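You operate a simulated robot arm through the tools that you are given. There is no shell and no other tool. Be economical: measure what you need, move in short steps, check, and stop when the job is done.

You are at the controls of a simulated robot arm. One attempt, no reset.

JOB
Salt the middle of cheese D352 in mould 43, then tighten its cord.
Fine: use the small blue brush and the salt box; put the brush back and close the box; the cheese stays in its mould; leave the other cheese unsalted and the other cords as they are; the trolley stays braked. Set down upright: small blue brush. A coat counts when it lies all over at full strength: go over it till it gets no stronger.

It is judged by the outcome, as a careful person would: the job done as asked, and still so three seconds after it is handed in. It fails if anything else is knocked over, pushed out of place, dropped, spilled or broken.

ROBOT AND FRAMES
A 6-joint arm with a two-finger parallel gripper on a trunk, on a base that drives. Base frame: it is fixed to the floor where the robot stands at the start and does not move with it; the origin is under the middle of the robot, x ahead of it, y to its left, z up. Lengths are in mm, angles in rad, forces in N, time in s.
With the tool pointing down near the work surface it reaches from about 240 to 780 mm from the robot's upright axis, wherever it stands. Its first joint turns from -2.897 to 2.897 rad. Places, roughly: beige mould [-2500, 6250, 1000]; lid of the salt box [500, -100, 600]; low trolley [600, 400, 500]. Payload 3.91 kg.
Tool frame: the origin (TCP) lies between the finger pads and is the grasp point; the fingertips stand 30 mm ahead of it; z points along the fingers, y is the line along which they close. The gripper opens to 110 mm. The fingers are 20 mm wide and 10 mm thick; the gripper's body (48 by 112 mm) begins 55 mm behind the TCP.
Orientation is that of the tool frame in the base frame, as [roll, pitch, yaw] about the fixed x, y, z axes, in that order (R = Rz(yaw) Ry(pitch) Rx(roll)). With the fingers straight down and closing along the base's y, the tool's x points along the base's -x, its y along +y and its z along -z.

CONTROLS
- The arm moves only by the tool send_rows. Its argument "series" is a list that holds one entry, the list of rows, each a list of 6 numbers: the shift along the base's x, y, z in mm, then the turn, a rotation vector about the base's x, y, z in rad. In form: [[[x, y, z, ax, ay, az], ...]]. A call has 1 to 8 rows; each row shifts and turns the commanded pose from where the row before left it. "jaw" is the finger opening in mm, from 0 to 110, set as the call begins (left out, the last holds). Each row takes 0.2 s and may step no farther than 50 mm and 0.15 rad from the row before; otherwise, or with a gripper value out of range, the whole call is refused. Where a pose cannot be reached the arm comes as near as it can. A force on the tool above 80 N (or 10 N above the force at the start of the call, whichever is more), or a blocked arm, ends the call early, and 0.2 s more pass. The fingers move at their own pace (about 45 mm/s each) and stop on an object; they squeeze with about 42 N. The grip force told is the motor's: it shows also when the fingers shut on nothing. Time passes only in rows, and 0.2 s behind the last, so rows that do not move let the fingers close. The reply holds the time, the measured pose of the TCP, the force on the tool along the base axes, the opening and the grip force, in the units named above and with some noise, with the torque about the TCP (base axes, N m) and any sound that the robot's microphone picked up, and new pictures: "views" is both (left out), scene, wrist or none.
- Cameras (640 x 400 px; columns grow to the right, rows downward): "scene" is now at [-3.6, 162.3, 1501.7]; the picture's right is [-0.02, -1.00, 0.00], its down [-0.80, 0.01, -0.59] and it looks along [0.59, -0.01, -0.81] (base axes); focal length 257 px, centre (320, 200). "wrist" rides on the gripper at [77, 7, -114] in the tool frame; the picture's right is [-0.09, 1.00, 0.00], its down [-0.80, -0.07, -0.59] and it looks along [-0.59, -0.05, 0.80] (tool axes); focal length 270 px, centre (320, 200). There is no depth. A picture from a camera that has moved, and an enlarged one, comes with that camera's place and axes in the base frame and with its lens.
- slide_trunk(by): slides the trunk up (or, below 0, down) by that many mm; the arm and the scene camera ride with it, the base frame stays. It gives what a move gives, with no picture.
- drive_base(legs): drives the robot by 1 to 6 legs, each [ahead, turn to the left] in mm and rad, along the robot's own axes; the way and the turn of a leg run together, so that a leg with both is an arc; at most 1500 mm and 3.142 rad a leg. The arm and the cameras ride along, it lands a little off, and it stops where it bumps. It gives what a move gives, and a new picture of the scene camera.
- pan_tilt(pan, tilt): turns the head with the scene camera to pan (to the left, within 2.705 rad either way) and tilt (down, from -0.506 to 1.204), counted from straight ahead of the robot. It gives what a move gives, and a new picture of the scene camera.
- zoom(camera, box): a new picture of the part [left, top, right, bottom] of that camera's present view, enlarged. No time passes.
- sign_off(): hands the job in; it is judged then, once.

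Go step by step. Nothing tells you exact positions but the pictures and the camera data: compare them with the known pose of the tool, close in by small moves and look again before you grip or let go. The budget is 120 turns and 260 pictures, counting those below and the enlarged ones. Unless the task says otherwise, let go and move clear before handing in, and close with one line.

The tools are called after ">>>" as a command line: name --argument value ..., lists and objects as JSON in quotes. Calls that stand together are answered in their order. send_rows: Moves the arm, as the interface text tells. Its arguments: {"type":"object","properties":{"series":{"type":"array"},"jaw":{"type":"number"},"views":{"type":"string","enum":["both","scene","wrist","none"]}},"required":["series"]} The other tools are called the same way: slide_trunk (by) slides the trunk up or down; drive_base (legs) drives the base; pan_tilt (pan, tilt) turns the head that bears the scene camera; zoom (camera, box) takes an enlarged picture of a part of a camera's view; sign_off () hands the job in.

At the start:

```text
t: 0.0
tool_pos: [336.8, 370.9, 1026.0]
ee_rot: [3.141, -0.001, -3.136]
force: [0.2, 0.2, 0.6]
ft_torque: [-0.03, -0.03, 0.0]
width: 109.9
finger_force: 0.1
trunk travel left (down, up): [-475.0, 135.0]
robot x, y, heading: [0.7, 11.1, -0.0]
head pan, tilt: [-0.016, 0.935]
```

scene: 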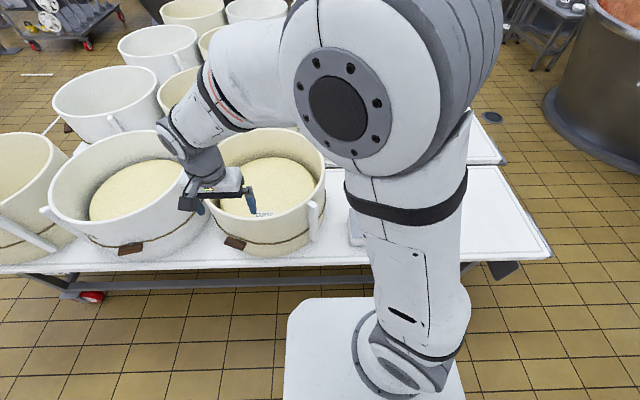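
wrist: 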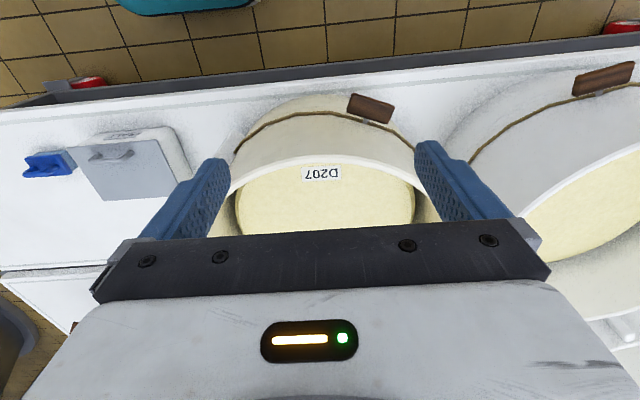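

I see a trolley with several moulds; the nearest one under the gripper holds D207, with the salt box and blue brush at the right of the trolley. I'll look around to find D352 and mould 43.

>>> pan_tilt --pan 0.6 --tilt 0.7

>>> zoom --camera "wrist" --box '[0, 80, 640, 300]'

```text
t: 1.0
tool_pos: [337.5, 371.2, 1025.7]
ee_rot: [3.142, 0.001, -3.133]
force: [0.9, -0.5, -0.3]
ft_torque: [0.0, 0.0, -0.01]
width: 109.7
finger_force: 0.0
trunk travel left (down, up): [-475.0, 135.0]
robot x, y, heading: [-0.1, 11.0, -0.001]
head pan, tilt: [0.6, 0.7]
camera scene: at [-7.0, 211.5, 1520.4], right [0.56, -0.83, 0.0], down [-0.53, -0.36, -0.76], along [0.63, 0.43, -0.64], focal length 257 px, centre (320, 200)
```

scene: 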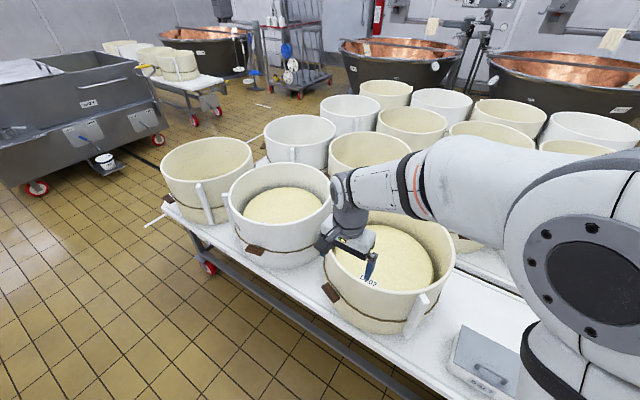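

```text
1.00 times, centred on (320, 190) of wrist (not enlarged: the box is as wide or as high as the picture)
camera zoom: at [260.0, 377.8, 1139.6], right [0.08, 1.0, 0.0], down [0.8, -0.06, 0.59], along [0.59, -0.05, -0.8], focal length 270 px, centre (320, 210)
```

zoom: 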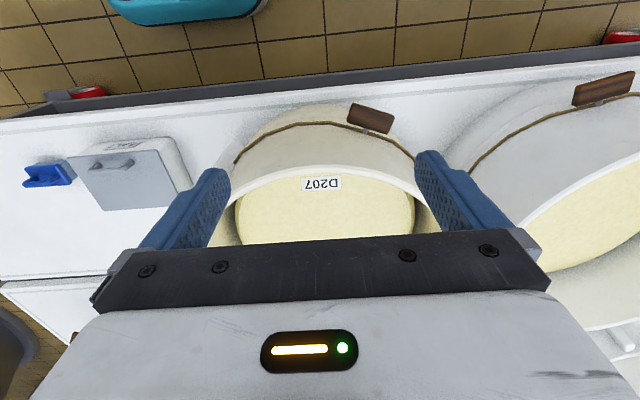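

The two nearest moulds hold cheeses; I zoom in for labels and mould numbers.

>>> zoom --camera "scene" --box '[150, 120, 350, 290]'

>>> zoom --camera "scene" --box '[300, 200, 520, 400]'

>>> zoom --camera "scene" --box '[80, 20, 340, 150]'

```text
2.35 times, centred on (250, 205) of scene
camera zoom: at [-7.0, 211.5, 1520.4], right [0.56, -0.83, 0.0], down [-0.53, -0.36, -0.76], along [0.63, 0.43, -0.64], focal length 604 px, centre (485, 188)
```

zoom: 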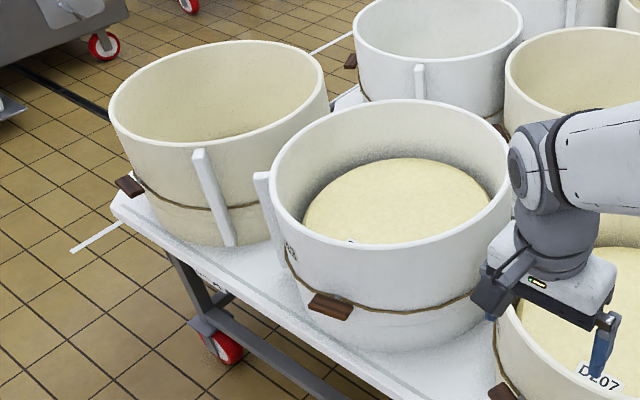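

```text
2.00 times, centred on (410, 300) of scene
camera zoom: at [-7.0, 211.5, 1520.4], right [0.56, -0.83, 0.0], down [-0.53, -0.36, -0.76], along [0.63, 0.43, -0.64], focal length 514 px, centre (140, 0)
```

zoom: 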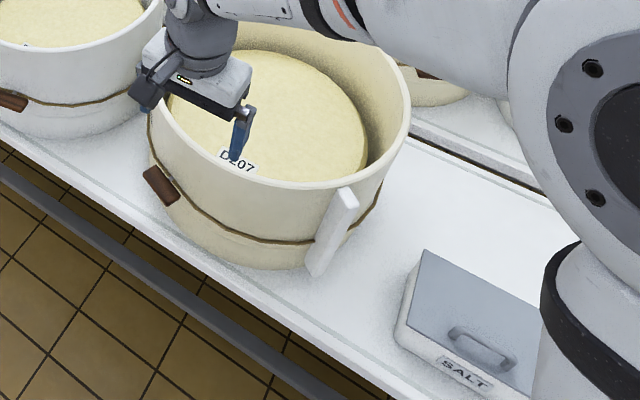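

```text
2.46 times, centred on (210, 85) of scene
camera zoom: at [-7.0, 211.5, 1520.4], right [0.56, -0.83, 0.0], down [-0.53, -0.36, -0.76], along [0.63, 0.43, -0.64], focal length 632 px, centre (591, 483)
```

zoom: 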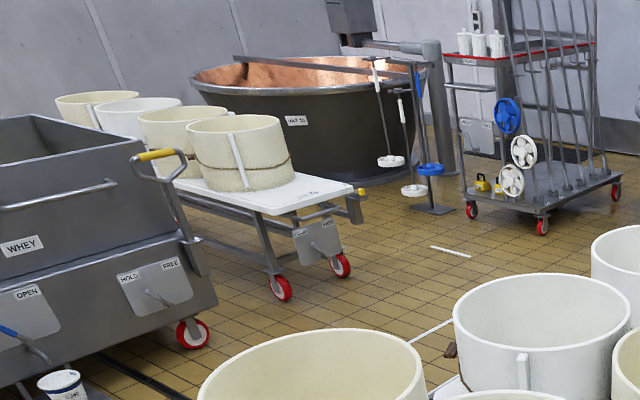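

The left white mould (about [670, 880]) may hold D352. I move the wrist camera that way to read its tag.

>>> send_rows --series '[[[0, 45, 0, 0, 0, 0], [0, 45, 0, 0, 0, 0], [0, 45, 0, 0, 0, 0], [0, 45, 0, 0, 0, 0], [0, 45, 0, 0, 0, 0], [0, 45, 0, 0, 0, 0]]]' --views "wrist"

>>> zoom --camera "wrist" --box '[320, 60, 640, 260]'

```text
t: 2.4
tool_pos: [338.3, 644.4, 1025.2]
ee_rot: [-3.141, 0.0, -3.135]
force: [0.0, -1.0, -0.6]
ft_torque: [-0.04, 0.03, -0.01]
width: 110.0
finger_force: 0.1
trunk travel left (down, up): [-475.0, 135.0]
robot x, y, heading: [-3.5, 10.8, 0.002]
head pan, tilt: [0.6, 0.7]
camera wrist: at [262.7, 651.5, 1139.6], right [0.08, 1.0, 0.0], down [0.8, -0.06, 0.59], along [0.59, -0.05, -0.8], focal length 270 px, centre (320, 200)
```

wrist: 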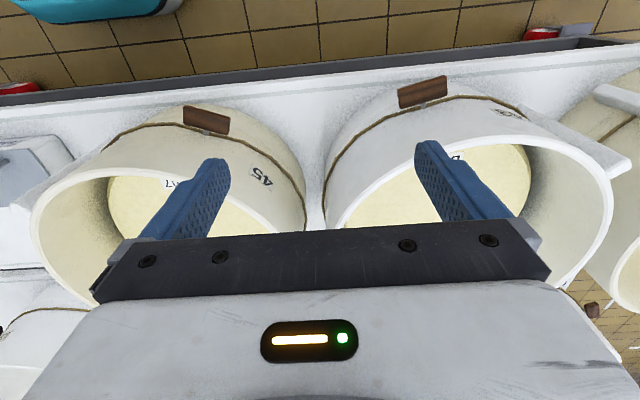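

```text
2.00 times, centred on (480, 160) of wrist
camera zoom: at [262.7, 651.5, 1139.6], right [0.08, 1.0, 0.0], down [0.8, -0.06, 0.59], along [0.59, -0.05, -0.8], focal length 541 px, centre (0, 280)
```

zoom: 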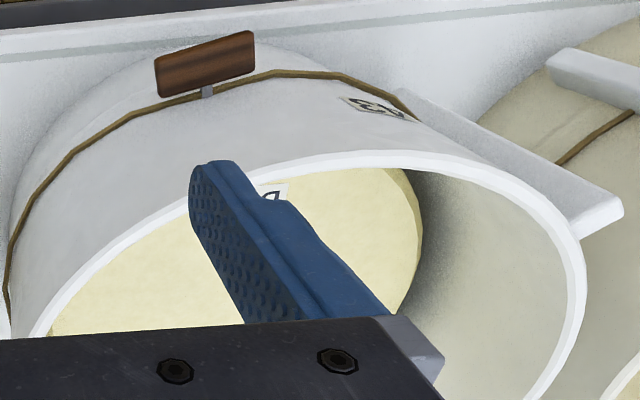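

The left mould is almost in view, with its tag behind a finger; one more sideways step.

>>> send_rows --series '[[[0, 40, 0, 0, 0, 0], [0, 40, 0, 0, 0, 0]]]' --views "wrist"

>>> zoom --camera "wrist" --box '[260, 60, 580, 260]'

```text
t: 3.0
tool_pos: [336.3, 711.1, 1022.8]
ee_rot: [-3.141, 0.0, -3.134]
force: [0.2, -1.7, 0.5]
ft_torque: [0.07, -0.02, 0.01]
width: 109.9
finger_force: 0.0
out of reach, approached as far as the arm can: row 2
trunk travel left (down, up): [-475.0, 135.0]
robot x, y, heading: [0.1, 7.9, -0.001]
head pan, tilt: [0.6, 0.7]
camera wrist: at [259.3, 716.7, 1137.3], right [0.08, 1.0, 0.0], down [0.8, -0.06, 0.59], along [0.59, -0.05, -0.8], focal length 270 px, centre (320, 200)
```

wrist: 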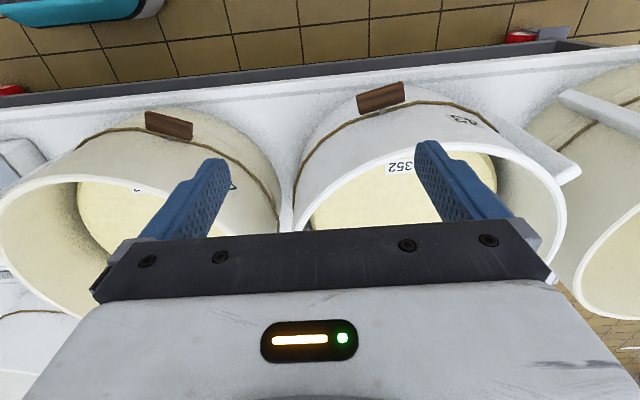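

```text
2.00 times, centred on (420, 160) of wrist
camera zoom: at [259.3, 716.7, 1137.3], right [0.08, 1.0, 0.0], down [0.8, -0.06, 0.59], along [0.59, -0.05, -0.8], focal length 541 px, centre (120, 280)
```

zoom: 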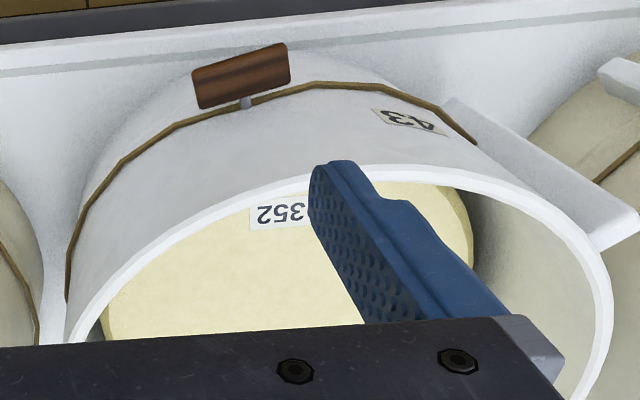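

Confirmed: D352 in mould 43 is the second mould; its wooden toggle faces me. Now I bring the arm to the salt box and brush.

>>> send_rows --series '[[[10, -48, 0, 0, 0, 0], [10, -48, 0, 0, 0, 0], [10, -48, 0, 0, 0, 0], [10, -48, 0, 0, 0, 0], [10, -48, 0, 0, 0, 0], [10, -48, 0, 0, 0, 0], [10, -48, 0, 0, 0, 0], [0, -48, 0, 0, 0, 0]]]' --views "none"

>>> send_rows --series '[[[0, -48, 0, 0, 0, 0], [0, -48, 0, 0, 0, 0], [0, -48, 0, 0, 0, 0], [0, -48, 0, 0, 0, 0], [0, -48, 0, 0, 0, 0], [0, -48, 0, 0, 0, 0], [0, -48, 0, 0, 0, 0], [0, -48, 0, 0, 0, 0]]]' --views "none"

>>> send_rows --series '[[[0, -48, -20, 0, 0, 0], [0, -48, -40, 0, 0, 0], [0, -40, -40, 0, 0, 0]]]' --views "wrist"

>>> pan_tilt --pan -0.5 --tilt 0.9

```text
t: 4.8
tool_pos: [403.5, 324.1, 1025.6]
ee_rot: [3.14, 0.0, -3.133]
force: [0.1, 0.2, 0.5]
ft_torque: [0.0, -0.01, 0.03]
width: 109.7
finger_force: 0.0
trunk travel left (down, up): [-475.0, 135.0]
robot x, y, heading: [2.0, 9.0, -0.003]
head pan, tilt: [0.6, 0.7]
```

```text
t: 6.6
tool_pos: [404.3, -60.2, 1024.4]
ee_rot: [-3.141, 0.001, -3.135]
force: [-0.6, -0.1, 0.7]
ft_torque: [0.02, 0.01, 0.02]
width: 110.3
finger_force: 0.1
trunk travel left (down, up): [-475.0, 135.0]
robot x, y, heading: [0.8, 14.9, -0.001]
head pan, tilt: [0.6, 0.7]
```

```text
refused: row 1 steps farther than a row can; nothing moved
```

```text
t: 7.9
tool_pos: [404.3, -59.8, 1024.1]
ee_rot: [3.142, -0.002, -3.134]
force: [0.6, 0.5, -0.6]
ft_torque: [-0.02, -0.02, 0.01]
width: 110.0
finger_force: 0.0
trunk travel left (down, up): [-475.0, 135.0]
robot x, y, heading: [0.7, 12.4, -0.003]
head pan, tilt: [-0.499, 0.901]
camera scene: at [-10.8, 127.3, 1504.4], right [-0.48, -0.88, 0.0], down [-0.69, 0.38, -0.62], along [0.55, -0.3, -0.78], focal length 257 px, centre (320, 200)
```

scene: 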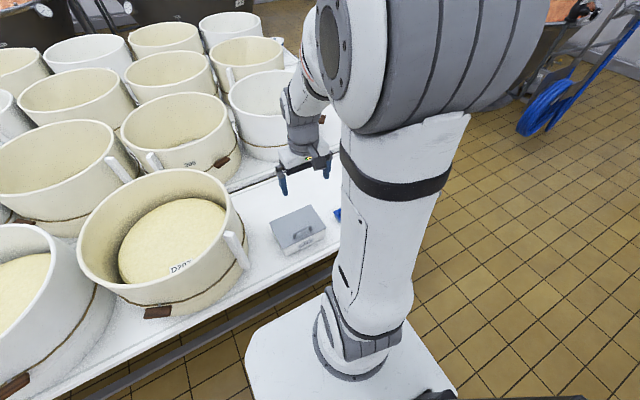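

The salt box sits by the trolley edge with the brush to its right. I move the wrist camera over them.

>>> send_rows --series '[[[-10, -44, -15, 0, 0, 0], [-10, -44, -15, 0, 0, 0], [-10, -30, -30, 0, 0, 0], [0, 0, -40, 0, 0, 0]]]' --views "wrist"

>>> zoom --camera "wrist" --box '[200, 60, 440, 220]'

```text
t: 8.9
tool_pos: [376.7, -178.3, 922.8]
ee_rot: [-3.141, 0.001, -3.135]
force: [-0.5, -0.3, 0.7]
ft_torque: [0.03, 0.02, 0.0]
width: 110.1
finger_force: 0.0
trunk travel left (down, up): [-475.0, 135.0]
robot x, y, heading: [-0.4, 14.0, -0.001]
head pan, tilt: [-0.499, 0.901]
camera wrist: at [299.6, -172.2, 1036.6], right [0.08, 1.0, 0.0], down [0.8, -0.06, 0.59], along [0.59, -0.05, -0.8], focal length 270 px, centre (320, 200)
```

wrist: 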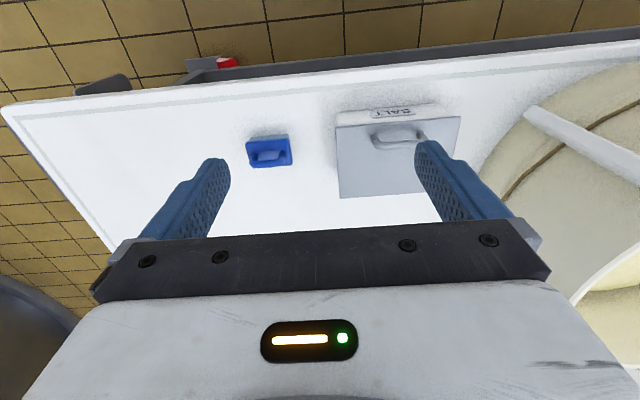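

```text
2.50 times, centred on (320, 140) of wrist
camera zoom: at [299.6, -172.2, 1036.6], right [0.08, 1.0, 0.0], down [0.8, -0.06, 0.59], along [0.59, -0.05, -0.8], focal length 676 px, centre (320, 350)
```

zoom: 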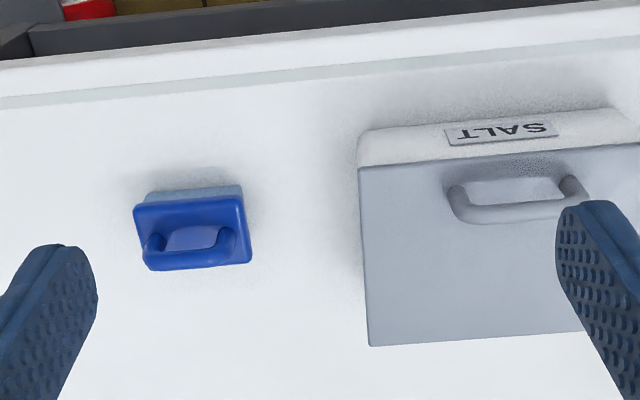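

The brush is a small block with a bow handle, at about [513, -285, 590]; both handles run along y, so I turn the gripper 90° to close along x while moving above the brush.

>>> send_rows --series '[[[17, -13, -12, 0, 0, 0.15], [17, -13, -12, 0, 0, 0.15], [17, -13, -12, 0, 0, 0.15], [17, -13, -12, 0, 0, 0.15], [17, -13, -12, 0, 0, 0.15], [17, -13, -12, 0, 0, 0.15], [17, -13, -12, 0, 0, 0.15], [17, -13, -12, 0, 0, 0.15]]]' --views "none"

>>> send_rows --series '[[[0, 0, -15, 0, 0, 0.15], [0, 0, -15, 0, 0, 0.15], [0, 0, 0, 0, 0, 0.065]]]' --views "both"

```text
t: 10.7
tool_pos: [514.3, -280.9, 830.5]
ee_rot: [-3.141, -0.001, -1.935]
force: [-0.1, 0.6, -0.2]
ft_torque: [0.05, -0.01, 0.01]
width: 109.9
finger_force: 0.0
trunk travel left (down, up): [-475.0, 135.0]
robot x, y, heading: [-2.0, 13.1, 0.003]
head pan, tilt: [-0.499, 0.901]
```

```text
t: 11.5
tool_pos: [512.5, -279.7, 800.2]
ee_rot: [-3.141, 0.001, -1.567]
force: [-0.1, 0.3, -0.5]
ft_torque: [-0.01, -0.02, 0.0]
width: 110.1
finger_force: 0.0
trunk travel left (down, up): [-475.0, 135.0]
robot x, y, heading: [-0.9, 8.8, -0.0]
head pan, tilt: [-0.499, 0.901]
camera scene: at [-10.8, 127.1, 1504.4], right [-0.48, -0.88, 0.0], down [-0.69, 0.38, -0.62], along [0.55, -0.3, -0.78], focal length 257 px, centre (320, 200)
camera wrist: at [506.5, -357.8, 914.1], right [-1.0, 0.09, 0.0], down [0.07, 0.8, 0.59], along [0.05, 0.59, -0.8], focal length 270 px, centre (320, 200)
```

scene: 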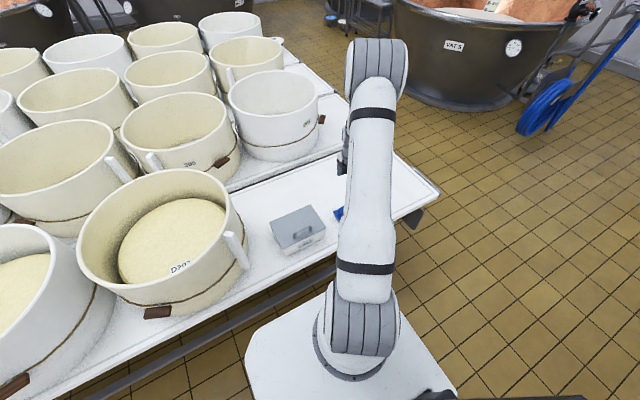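
wrist: 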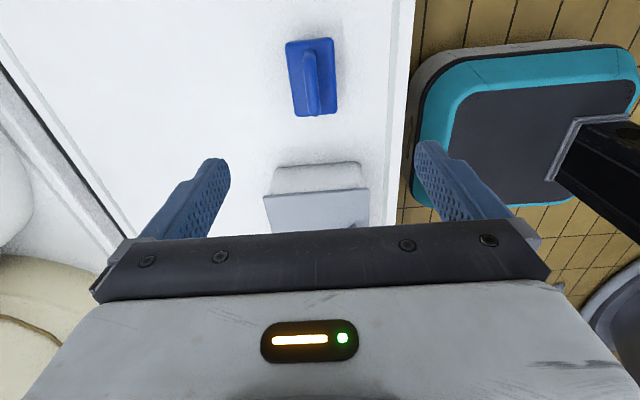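

Triangulating the brush puts its handle at about [520, -283, 581], aligned with y. I zoom for the handle's shape.

>>> zoom --camera "wrist" --box '[230, 10, 430, 135]'

>>> zoom --camera "scene" --box '[240, 180, 380, 270]'

```text
3.20 times, centred on (330, 72) of wrist
camera zoom: at [506.5, -357.8, 914.1], right [-1.0, 0.09, 0.0], down [0.07, 0.8, 0.59], along [0.05, 0.59, -0.8], focal length 865 px, centre (288, 608)
```

zoom: 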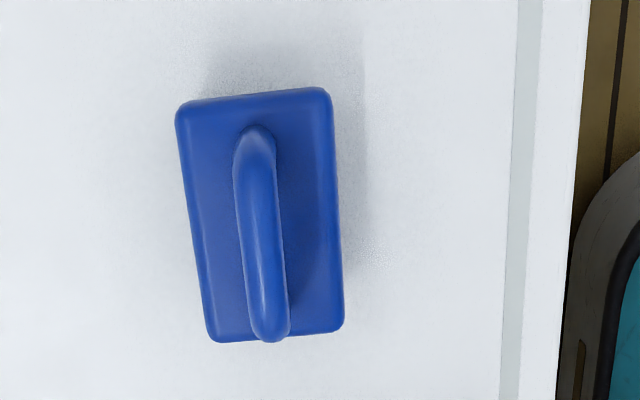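

```text
4.44 times, centred on (310, 225) of scene
camera zoom: at [-10.8, 127.1, 1504.4], right [-0.48, -0.88, 0.0], down [-0.69, 0.38, -0.62], along [0.55, -0.3, -0.78], focal length 1141 px, centre (364, 89)
```

zoom: 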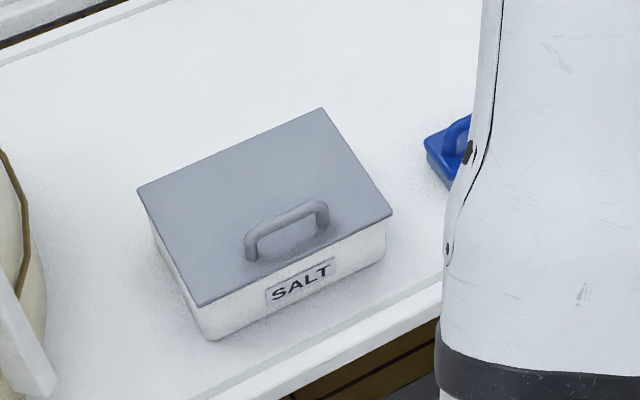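

I'll open the box first. Its bow handle is at about [482, -68, 645]; I move above it and look.

>>> send_rows --series '[[[-6, 42, 0, 0, 0, 0], [-6, 42, 0, 0, 0, 0], [-6, 42, 0, 0, 0, 0], [-6, 42, -15, 0, 0, 0], [-6, 42, -20, 0, 0, 0]]]' --views "both"

```text
t: 12.7
tool_pos: [480.0, -71.1, 763.8]
ee_rot: [-3.141, -0.001, -1.571]
force: [-0.3, -0.9, -0.2]
ft_torque: [0.0, 0.01, 0.01]
width: 110.0
finger_force: 0.0
trunk travel left (down, up): [-475.0, 135.0]
robot x, y, heading: [1.3, 14.8, -0.003]
head pan, tilt: [-0.499, 0.901]
camera scene: at [-10.5, 127.5, 1504.3], right [-0.48, -0.88, 0.0], down [-0.69, 0.38, -0.62], along [0.54, -0.3, -0.78], focal length 257 px, centre (320, 200)
camera wrist: at [473.4, -147.9, 878.6], right [-1.0, 0.09, 0.0], down [0.07, 0.8, 0.59], along [0.05, 0.59, -0.8], focal length 270 px, centre (320, 200)
```

scene: 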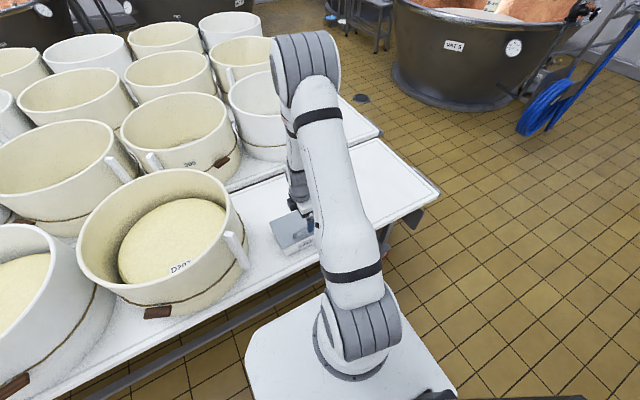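
wrist: 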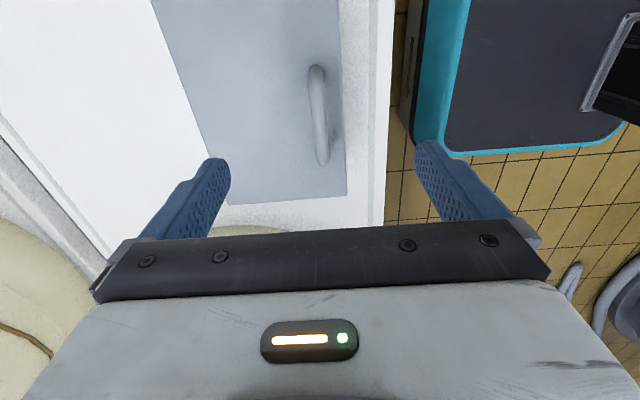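

Handle bar refined to [482.5, -67, 640], lid from x=455 to 609 (hinge probably at the back). I lower over the bar with the jaws half open.

>>> send_rows --series '[[[2, 4, -40, 0, 0, 0], [0, 0, -35, 0, 0, 0], [0, 0, -20, 0, 0, 0]]]' --jaw 60 --views "wrist"

```text
t: 13.5
tool_pos: [482.3, -66.9, 671.0]
ee_rot: [-3.141, -0.001, -1.57]
force: [-0.6, -0.1, -0.7]
ft_torque: [0.0, -0.02, 0.03]
width: 60.1
finger_force: 0.0
trunk travel left (down, up): [-475.0, 135.0]
robot x, y, heading: [0.6, 15.2, -0.001]
head pan, tilt: [-0.499, 0.901]
camera wrist: at [476.4, -143.1, 785.1], right [-1.0, 0.09, 0.0], down [0.07, 0.8, 0.59], along [0.05, 0.59, -0.8], focal length 270 px, centre (320, 200)
```

wrist: 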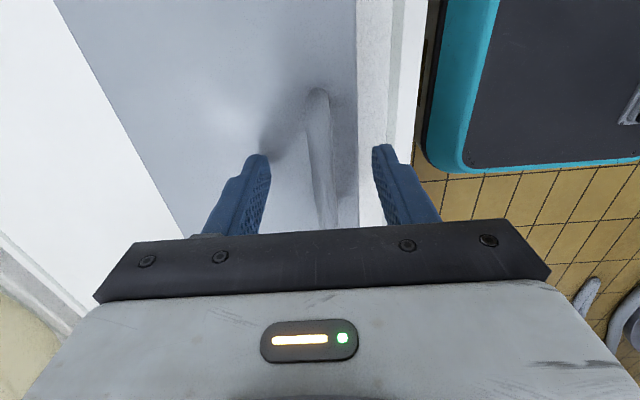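

The bar lies between the fingers. I go down a little more and close.

>>> send_rows --series '[[[0, 0, -14, 0, 0, 0]]]' --views "none"

>>> send_rows --series '[[[0, 0, 0, 0, 0, 0], [0, 0, 0, 0, 0, 0], [0, 0, 0, 0, 0, 0]]]' --jaw 0 --views "wrist"

```text
t: 13.9
tool_pos: [483.0, -64.9, 660.8]
ee_rot: [-3.131, -0.002, -1.571]
force: [-6.1, -3.9, 55.1]
ft_torque: [-0.05, -1.62, 0.06]
width: 58.0
finger_force: 0.0
trunk travel left (down, up): [-475.0, 135.0]
robot x, y, heading: [-2.0, 12.3, 0.002]
head pan, tilt: [-0.499, 0.901]
```

```text
t: 14.7
tool_pos: [480.0, -65.4, 662.6]
ee_rot: [-3.135, 0.0, -1.568]
force: [-10.2, -2.0, 100.0]
ft_torque: [-0.17, 2.01, 0.21]
width: 12.1
finger_force: 26.5
trunk travel left (down, up): [-475.0, 135.0]
robot x, y, heading: [1.7, 10.7, -0.003]
head pan, tilt: [-0.499, 0.901]
camera wrist: at [473.1, -141.6, 776.6], right [-1.0, 0.09, -0.01], down [0.07, 0.8, 0.59], along [0.06, 0.59, -0.8], focal length 270 px, centre (320, 200)
```

wrist: 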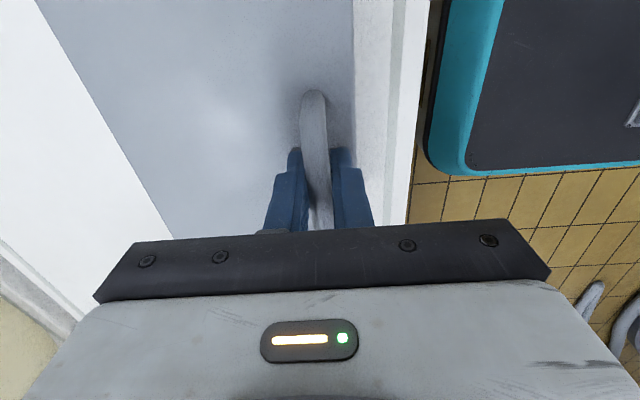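

The fingertips touched the lid (top near z 630) and the bar is gripped. I ease up a little and see whether it hinges or lifts off.

>>> send_rows --series '[[[0, 0, 8, 0, 0, 0], [0, 0, 8, 0, 0, 0], [1, 0, 10, 0, 0, 0]]]' --views "both"

>>> zoom --camera "scene" --box '[240, 160, 380, 260]'

```text
t: 15.5
tool_pos: [484.9, -66.4, 681.7]
ee_rot: [3.139, 0.0, -1.571]
force: [0.8, -4.0, -7.4]
ft_torque: [0.15, 0.7, 0.08]
width: 11.4
finger_force: 42.4
trunk travel left (down, up): [-475.0, 135.0]
robot x, y, heading: [-1.2, 9.9, -0.001]
head pan, tilt: [-0.499, 0.901]
camera scene: at [-9.7, 126.8, 1503.9], right [-0.48, -0.88, 0.0], down [-0.69, 0.38, -0.62], along [0.54, -0.3, -0.78], focal length 257 px, centre (320, 200)
camera wrist: at [478.9, -142.9, 796.1], right [-1.0, 0.09, 0.0], down [0.07, 0.8, 0.59], along [0.05, 0.59, -0.8], focal length 270 px, centre (320, 200)
```

scene: 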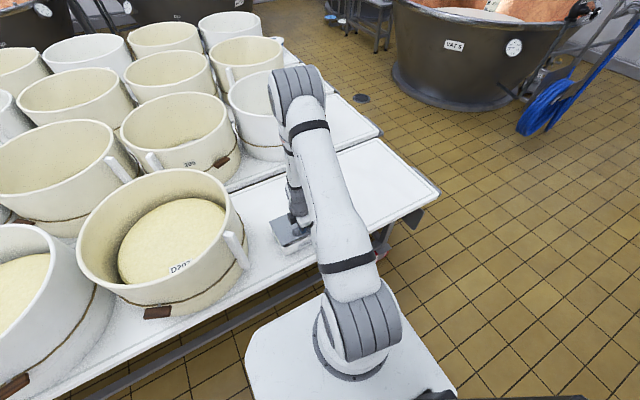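
wrist: 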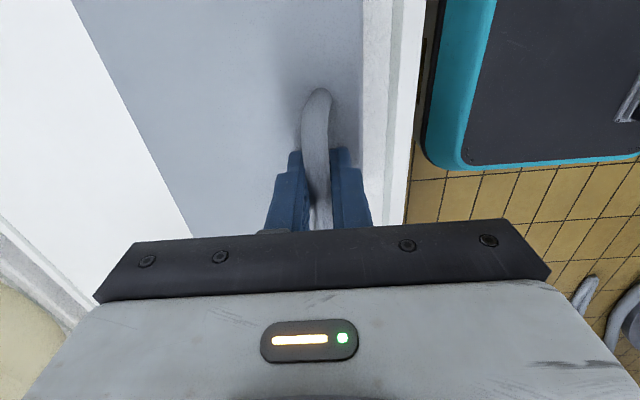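

```text
4.00 times, centred on (310, 210) of scene
camera zoom: at [-9.7, 126.8, 1503.9], right [-0.48, -0.88, 0.0], down [-0.69, 0.38, -0.62], along [0.54, -0.3, -0.78], focal length 1027 px, centre (360, 160)
```

zoom: 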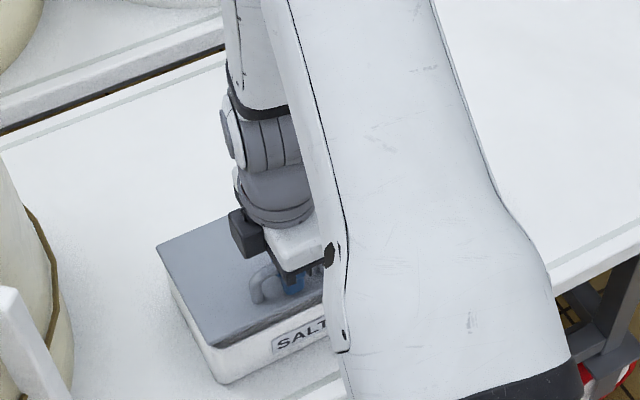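

The lid follows with little force, hinging at the back. I follow an arc, tilting the tool gently.

>>> send_rows --series '[[[9, 0, 18, 0, 0.1, 0], [12, 0, 16, 0, 0.1, 0], [18, 0, 16, 0, 0.1, 0]]]' --views "both"

>>> zoom --camera "scene" --box '[240, 160, 380, 260]'

```text
t: 16.3
tool_pos: [524.5, -66.1, 731.7]
ee_rot: [2.842, 0.001, -1.572]
force: [0.9, 3.9, -5.5]
ft_torque: [-0.14, 0.21, -0.05]
width: 11.1
finger_force: 41.8
trunk travel left (down, up): [-475.0, 135.0]
robot x, y, heading: [0.1, 11.8, 0.003]
head pan, tilt: [-0.499, 0.901]
camera scene: at [-9.7, 127.5, 1504.3], right [-0.48, -0.88, 0.0], down [-0.69, 0.38, -0.62], along [0.54, -0.3, -0.78], focal length 257 px, centre (320, 200)
camera wrist: at [552.5, -144.2, 842.6], right [-0.95, 0.09, 0.29], down [0.24, 0.8, 0.55], along [-0.19, 0.59, -0.78], focal length 270 px, centre (320, 200)
```

scene: 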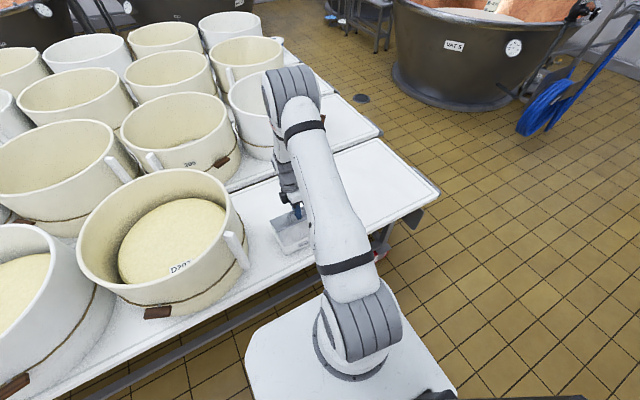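
wrist: 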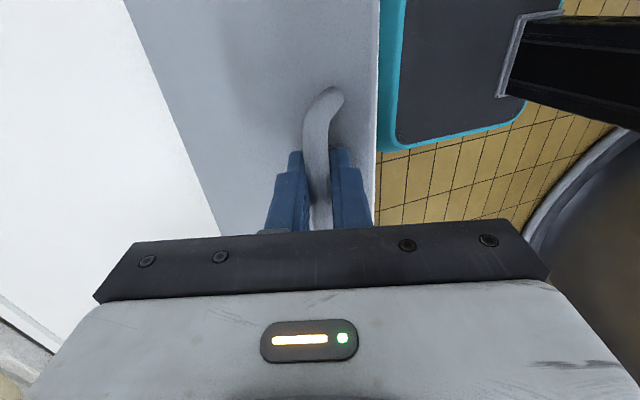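

```text
4.00 times, centred on (310, 210) of scene
camera zoom: at [-9.7, 127.5, 1504.3], right [-0.48, -0.88, 0.0], down [-0.69, 0.38, -0.62], along [0.54, -0.3, -0.78], focal length 1027 px, centre (360, 160)
```

zoom: 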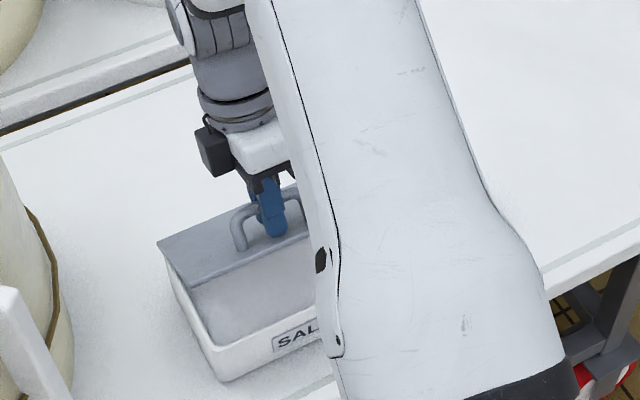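

The lid opens as expected. I continue the arc past upright.

>>> send_rows --series '[[[19, 0, 13, 0, 0.1, 0], [22, 0, 11, 0, 0.1, 0], [23, 0, 7, 0, 0.1, 0], [23, 0, 2, 0, 0.1, 0]]]' --views "both"

>>> zoom --camera "scene" --box '[240, 160, 380, 260]'

```text
t: 17.3
tool_pos: [611.9, -69.6, 763.8]
ee_rot: [2.438, 0.001, -1.569]
force: [-2.6, 0.0, -7.6]
ft_torque: [-0.41, 0.1, -0.25]
width: 11.3
finger_force: 41.8
trunk travel left (down, up): [-475.0, 135.0]
robot x, y, heading: [0.7, 13.6, 0.002]
head pan, tilt: [-0.499, 0.901]
camera scene: at [-9.4, 127.1, 1504.4], right [-0.48, -0.88, 0.0], down [-0.69, 0.38, -0.62], along [0.54, -0.3, -0.78], focal length 257 px, centre (320, 200)
camera wrist: at [681.5, -146.3, 854.5], right [-0.76, 0.09, 0.64], down [0.44, 0.8, 0.41], along [-0.48, 0.59, -0.65], focal length 270 px, centre (320, 200)
```

scene: 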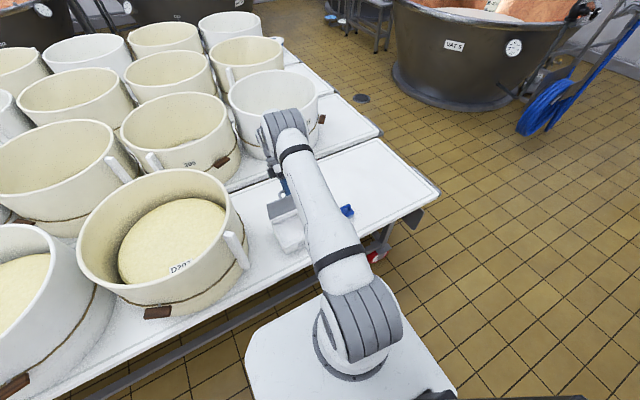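
wrist: 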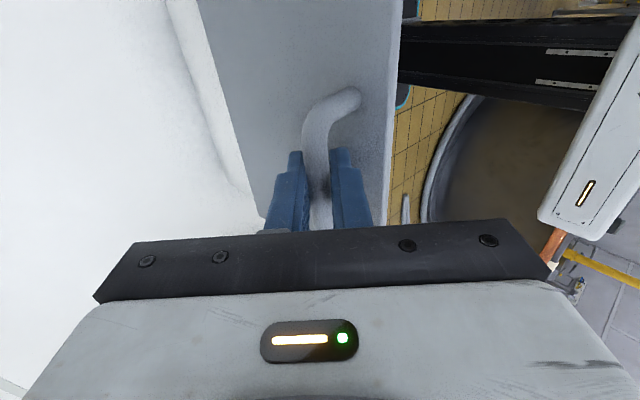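

```text
4.00 times, centred on (310, 210) of scene
camera zoom: at [-9.4, 127.1, 1504.4], right [-0.48, -0.88, 0.0], down [-0.69, 0.38, -0.62], along [0.54, -0.3, -0.78], focal length 1027 px, centre (360, 160)
```

zoom: 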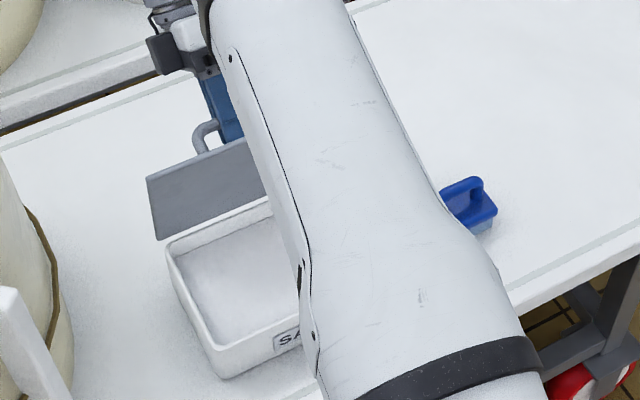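

The lid is nearly upright. I carry it further back until it meets its stop.

>>> send_rows --series '[[[20, 0, 0, 0, 0.05, 0], [18, 0, -4, 0, 0.05, 0]]]' --views "none"

>>> send_rows --series '[[[15, 0, -6, 0, 0.05, 0]]]' --views "scene"

>>> zoom --camera "scene" --box '[240, 160, 380, 260]'

```text
t: 17.9
tool_pos: [649.8, -68.4, 758.1]
ee_rot: [2.34, -0.001, -1.57]
force: [-2.0, -0.8, -8.4]
ft_torque: [-0.48, -0.04, -0.21]
width: 11.3
finger_force: 41.9
trunk travel left (down, up): [-475.0, 135.0]
robot x, y, heading: [1.8, 11.3, -0.0]
head pan, tilt: [-0.499, 0.901]
```

```text
t: 18.3
tool_pos: [656.1, -66.6, 755.2]
ee_rot: [2.291, 0.002, -1.57]
force: [-2.3, -1.0, -7.6]
ft_torque: [-0.53, -0.08, 0.09]
width: 11.1
finger_force: 42.4
out of reach, approached as far as the arm can: row 1
trunk travel left (down, up): [-475.0, 135.0]
robot x, y, heading: [1.0, 10.0, 0.006]
head pan, tilt: [-0.499, 0.901]
camera scene: at [-10.5, 127.1, 1504.4], right [-0.48, -0.88, 0.0], down [-0.69, 0.38, -0.62], along [0.54, -0.3, -0.78], focal length 257 px, centre (320, 200)
```

scene: 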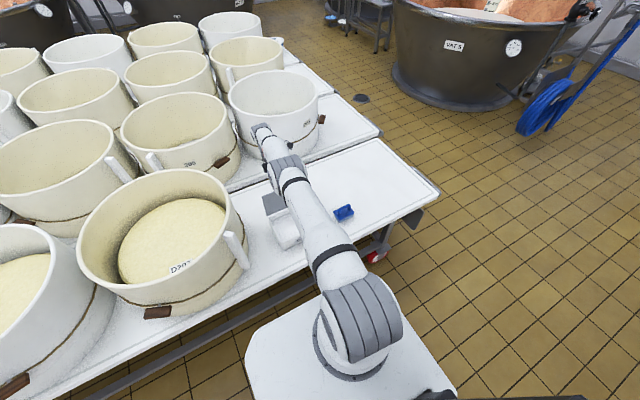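

```text
4.00 times, centred on (310, 210) of scene
camera zoom: at [-10.5, 127.1, 1504.4], right [-0.48, -0.88, 0.0], down [-0.69, 0.38, -0.62], along [0.54, -0.3, -0.78], focal length 1027 px, centre (360, 160)
```

zoom: 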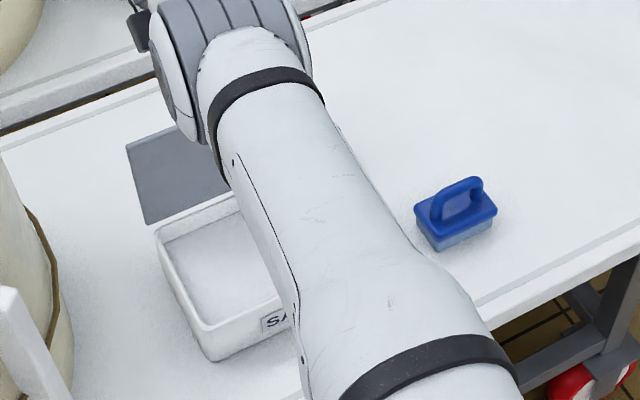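

The lid has reached its stop just past upright; the box slid back about 14 mm, which I'll correct later. I release the handle and back out along the tool while tilting upright.

>>> send_rows --series '[[[0, 0, 0, 0, 0, 0], [0, 0, 0, 0, 0, 0]]]' --jaw 50 --views "both"

>>> zoom --camera "scene" --box '[240, 160, 380, 260]'

```text
t: 18.9
tool_pos: [656.3, -65.5, 754.9]
ee_rot: [2.294, 0.0, -1.572]
force: [0.1, -0.2, 0.2]
ft_torque: [-0.01, 0.03, 0.01]
width: 50.2
finger_force: 0.5
trunk travel left (down, up): [-475.0, 135.0]
robot x, y, heading: [-0.9, 14.0, 0.005]
head pan, tilt: [-0.499, 0.901]
camera scene: at [-10.6, 127.2, 1504.4], right [-0.48, -0.88, 0.0], down [-0.69, 0.38, -0.62], along [0.55, -0.3, -0.78], focal length 257 px, centre (320, 200)
camera wrist: at [738.2, -143.4, 836.6], right [-0.66, 0.09, 0.75], down [0.49, 0.8, 0.34], along [-0.57, 0.59, -0.57], focal length 270 px, centre (320, 200)
```

scene: 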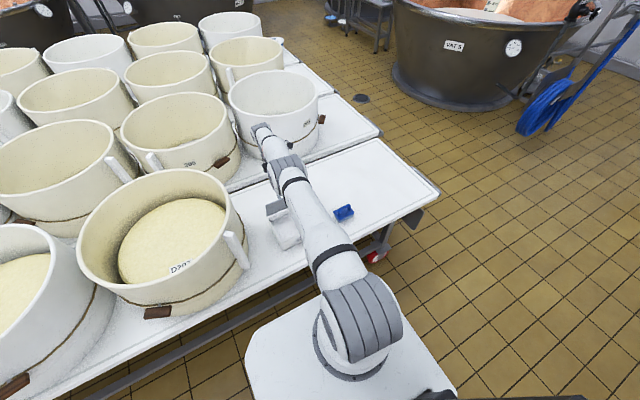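
wrist: 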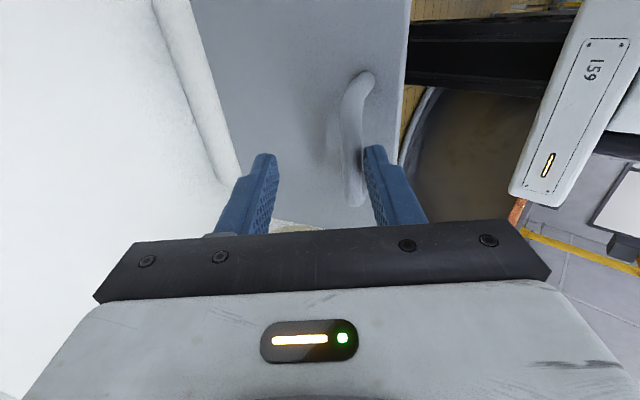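

```text
4.00 times, centred on (310, 210) of scene
camera zoom: at [-10.6, 127.2, 1504.4], right [-0.48, -0.88, 0.0], down [-0.69, 0.38, -0.62], along [0.55, -0.3, -0.78], focal length 1027 px, centre (360, 160)
```

zoom: 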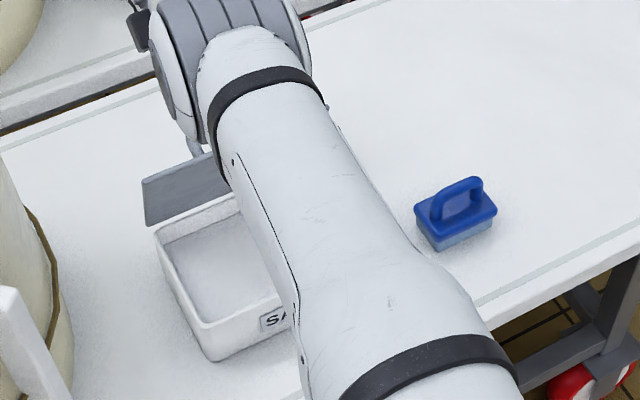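

The bar seems to lie near the upper finger; I test whether the lid stands on its own by moving the finger slightly away.

>>> send_rows --series '[[[-8, 0, 9, 0, 0, 0], [0, 0, 0, 0, 0, 0]]]' --views "wrist"

```text
t: 19.5
tool_pos: [648.2, -65.4, 765.0]
ee_rot: [2.291, 0.0, -1.571]
force: [-1.4, 0.3, -0.2]
ft_torque: [0.01, 0.02, 0.02]
width: 50.1
finger_force: 0.1
trunk travel left (down, up): [-475.0, 135.0]
robot x, y, heading: [4.9, 11.8, 0.002]
head pan, tilt: [-0.499, 0.901]
camera wrist: at [730.5, -143.0, 845.1], right [-0.66, 0.09, 0.75], down [0.49, 0.8, 0.34], along [-0.57, 0.59, -0.57], focal length 270 px, centre (320, 200)
```

wrist: 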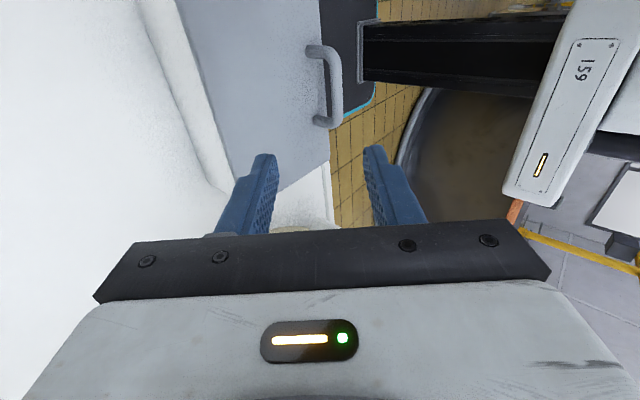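

The lid seems to have swung forward away from the fingers; I check whether it is still moving.

>>> send_rows --series '[[[0, 0, 0, 0, 0, 0], [0, 0, 0, 0, 0, 0]]]' --views "wrist"

>>> zoom --camera "scene" --box '[240, 160, 380, 260]'

```text
t: 20.1
tool_pos: [648.4, -66.8, 764.2]
ee_rot: [2.292, 0.0, -1.57]
force: [0.0, -0.1, 0.2]
ft_torque: [0.03, -0.01, -0.02]
width: 50.1
finger_force: 0.1
trunk travel left (down, up): [-475.0, 135.0]
robot x, y, heading: [-4.0, 12.6, 0.003]
head pan, tilt: [-0.499, 0.901]
camera wrist: at [730.8, -143.0, 845.1], right [-0.66, 0.09, 0.75], down [0.49, 0.8, 0.34], along [-0.57, 0.59, -0.57], focal length 270 px, centre (320, 200)
```

wrist: 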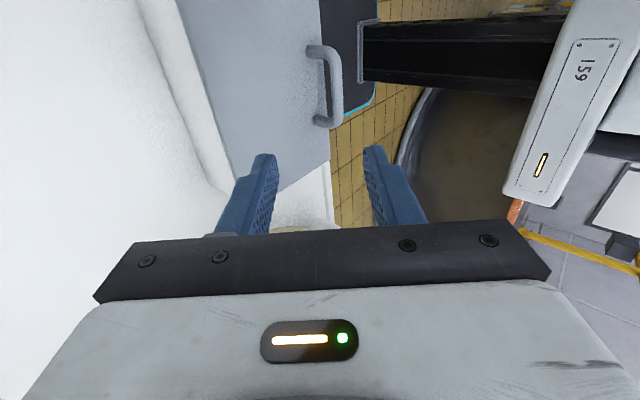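

```text
4.00 times, centred on (310, 210) of scene
camera zoom: at [-10.5, 127.2, 1504.3], right [-0.48, -0.88, 0.0], down [-0.69, 0.38, -0.62], along [0.54, -0.3, -0.78], focal length 1027 px, centre (360, 160)
```

zoom: 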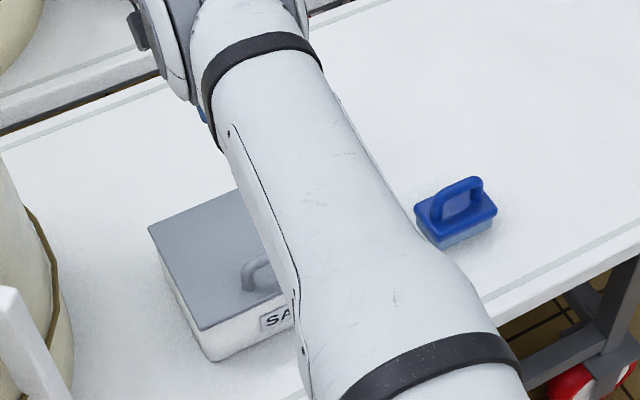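

The lid fell shut because opening the jaws wide pushed it forward. I'll redo it with the tool kept vertical and release by only a few mm; first go back upright above the handle.

>>> send_rows --series '[[[-25, 0, 0, 0, -0.142, 0], [-25, 0, 0, 0, -0.142, 0], [-25, 0, 0, 0, -0.142, 0], [-25, 0, 0, 0, -0.142, 0], [-25, 0, 0, 0, -0.142, 0], [-27, 0, -10, 0, -0.142, 0]]]' --views "both"

>>> zoom --camera "scene" --box '[240, 160, 380, 260]'

```text
t: 21.5
tool_pos: [495.6, -63.1, 753.8]
ee_rot: [-3.138, 0.0, -1.57]
force: [1.0, -0.6, 0.3]
ft_torque: [0.0, 0.02, -0.02]
width: 50.0
finger_force: 0.0
trunk travel left (down, up): [-475.0, 135.0]
robot x, y, heading: [1.9, 14.1, -0.002]
head pan, tilt: [-0.499, 0.901]
camera scene: at [-10.9, 127.2, 1504.3], right [-0.48, -0.88, 0.0], down [-0.69, 0.38, -0.62], along [0.55, -0.3, -0.78], focal length 257 px, centre (320, 200)
camera wrist: at [488.7, -140.0, 868.8], right [-1.0, 0.09, 0.0], down [0.07, 0.8, 0.59], along [0.05, 0.59, -0.8], focal length 270 px, centre (320, 200)
```

scene: 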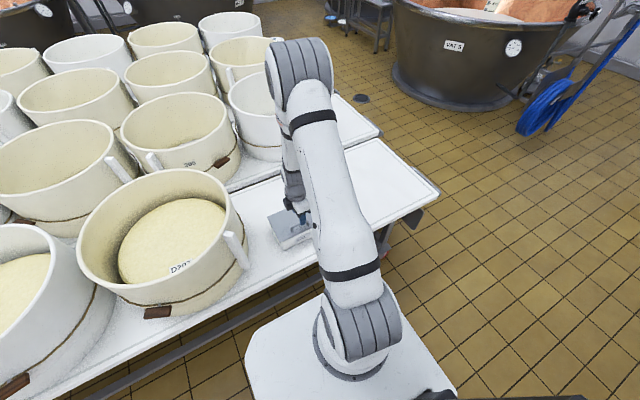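
wrist: 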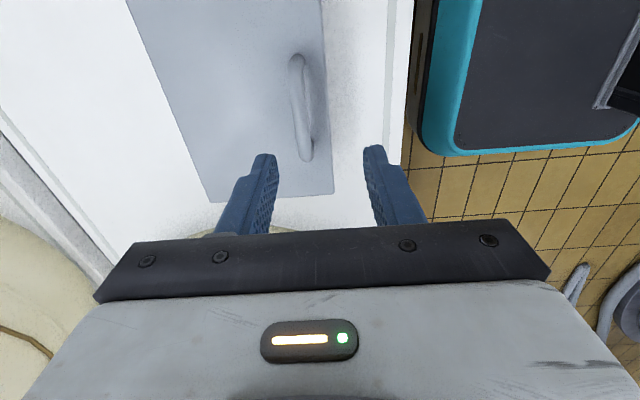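

```text
4.00 times, centred on (310, 210) of scene
camera zoom: at [-10.9, 127.2, 1504.3], right [-0.48, -0.88, 0.0], down [-0.69, 0.38, -0.62], along [0.55, -0.3, -0.78], focal length 1027 px, centre (360, 160)
```

zoom: 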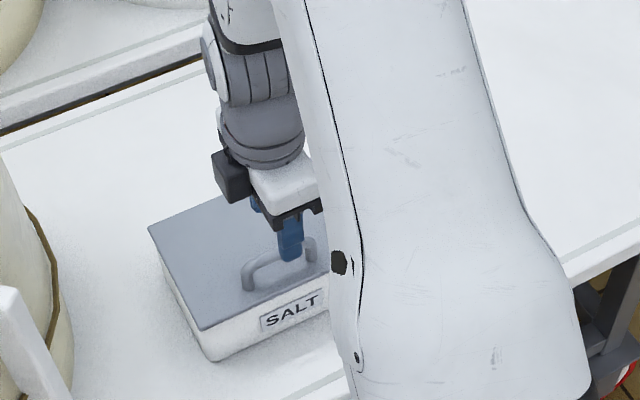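

The box now sits about 26 mm further back (handle at [509, -72, 648]). I grip the bar shallower so the lid can turn freely in the fingers.

>>> send_rows --series '[[[13, -8, -30, 0, 0, 0], [0, 0, -30, 0, 0, 0], [0, 0, -18, 0, 0, 0], [0, 0, -8, 0, 0, 0]]]' --views "wrist"

```text
t: 22.5
tool_pos: [510.2, -74.0, 668.5]
ee_rot: [-3.141, 0.0, -1.57]
force: [1.0, 0.1, -1.4]
ft_torque: [0.0, -0.02, 0.02]
width: 50.0
finger_force: 0.0
trunk travel left (down, up): [-475.0, 135.0]
robot x, y, heading: [-0.9, 11.3, -0.001]
head pan, tilt: [-0.499, 0.901]
camera wrist: at [502.9, -150.1, 783.2], right [-1.0, 0.09, 0.0], down [0.07, 0.8, 0.59], along [0.05, 0.59, -0.8], focal length 270 px, centre (320, 200)
```

wrist: 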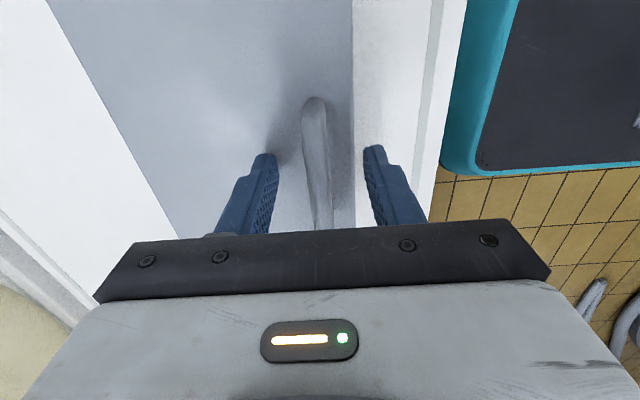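

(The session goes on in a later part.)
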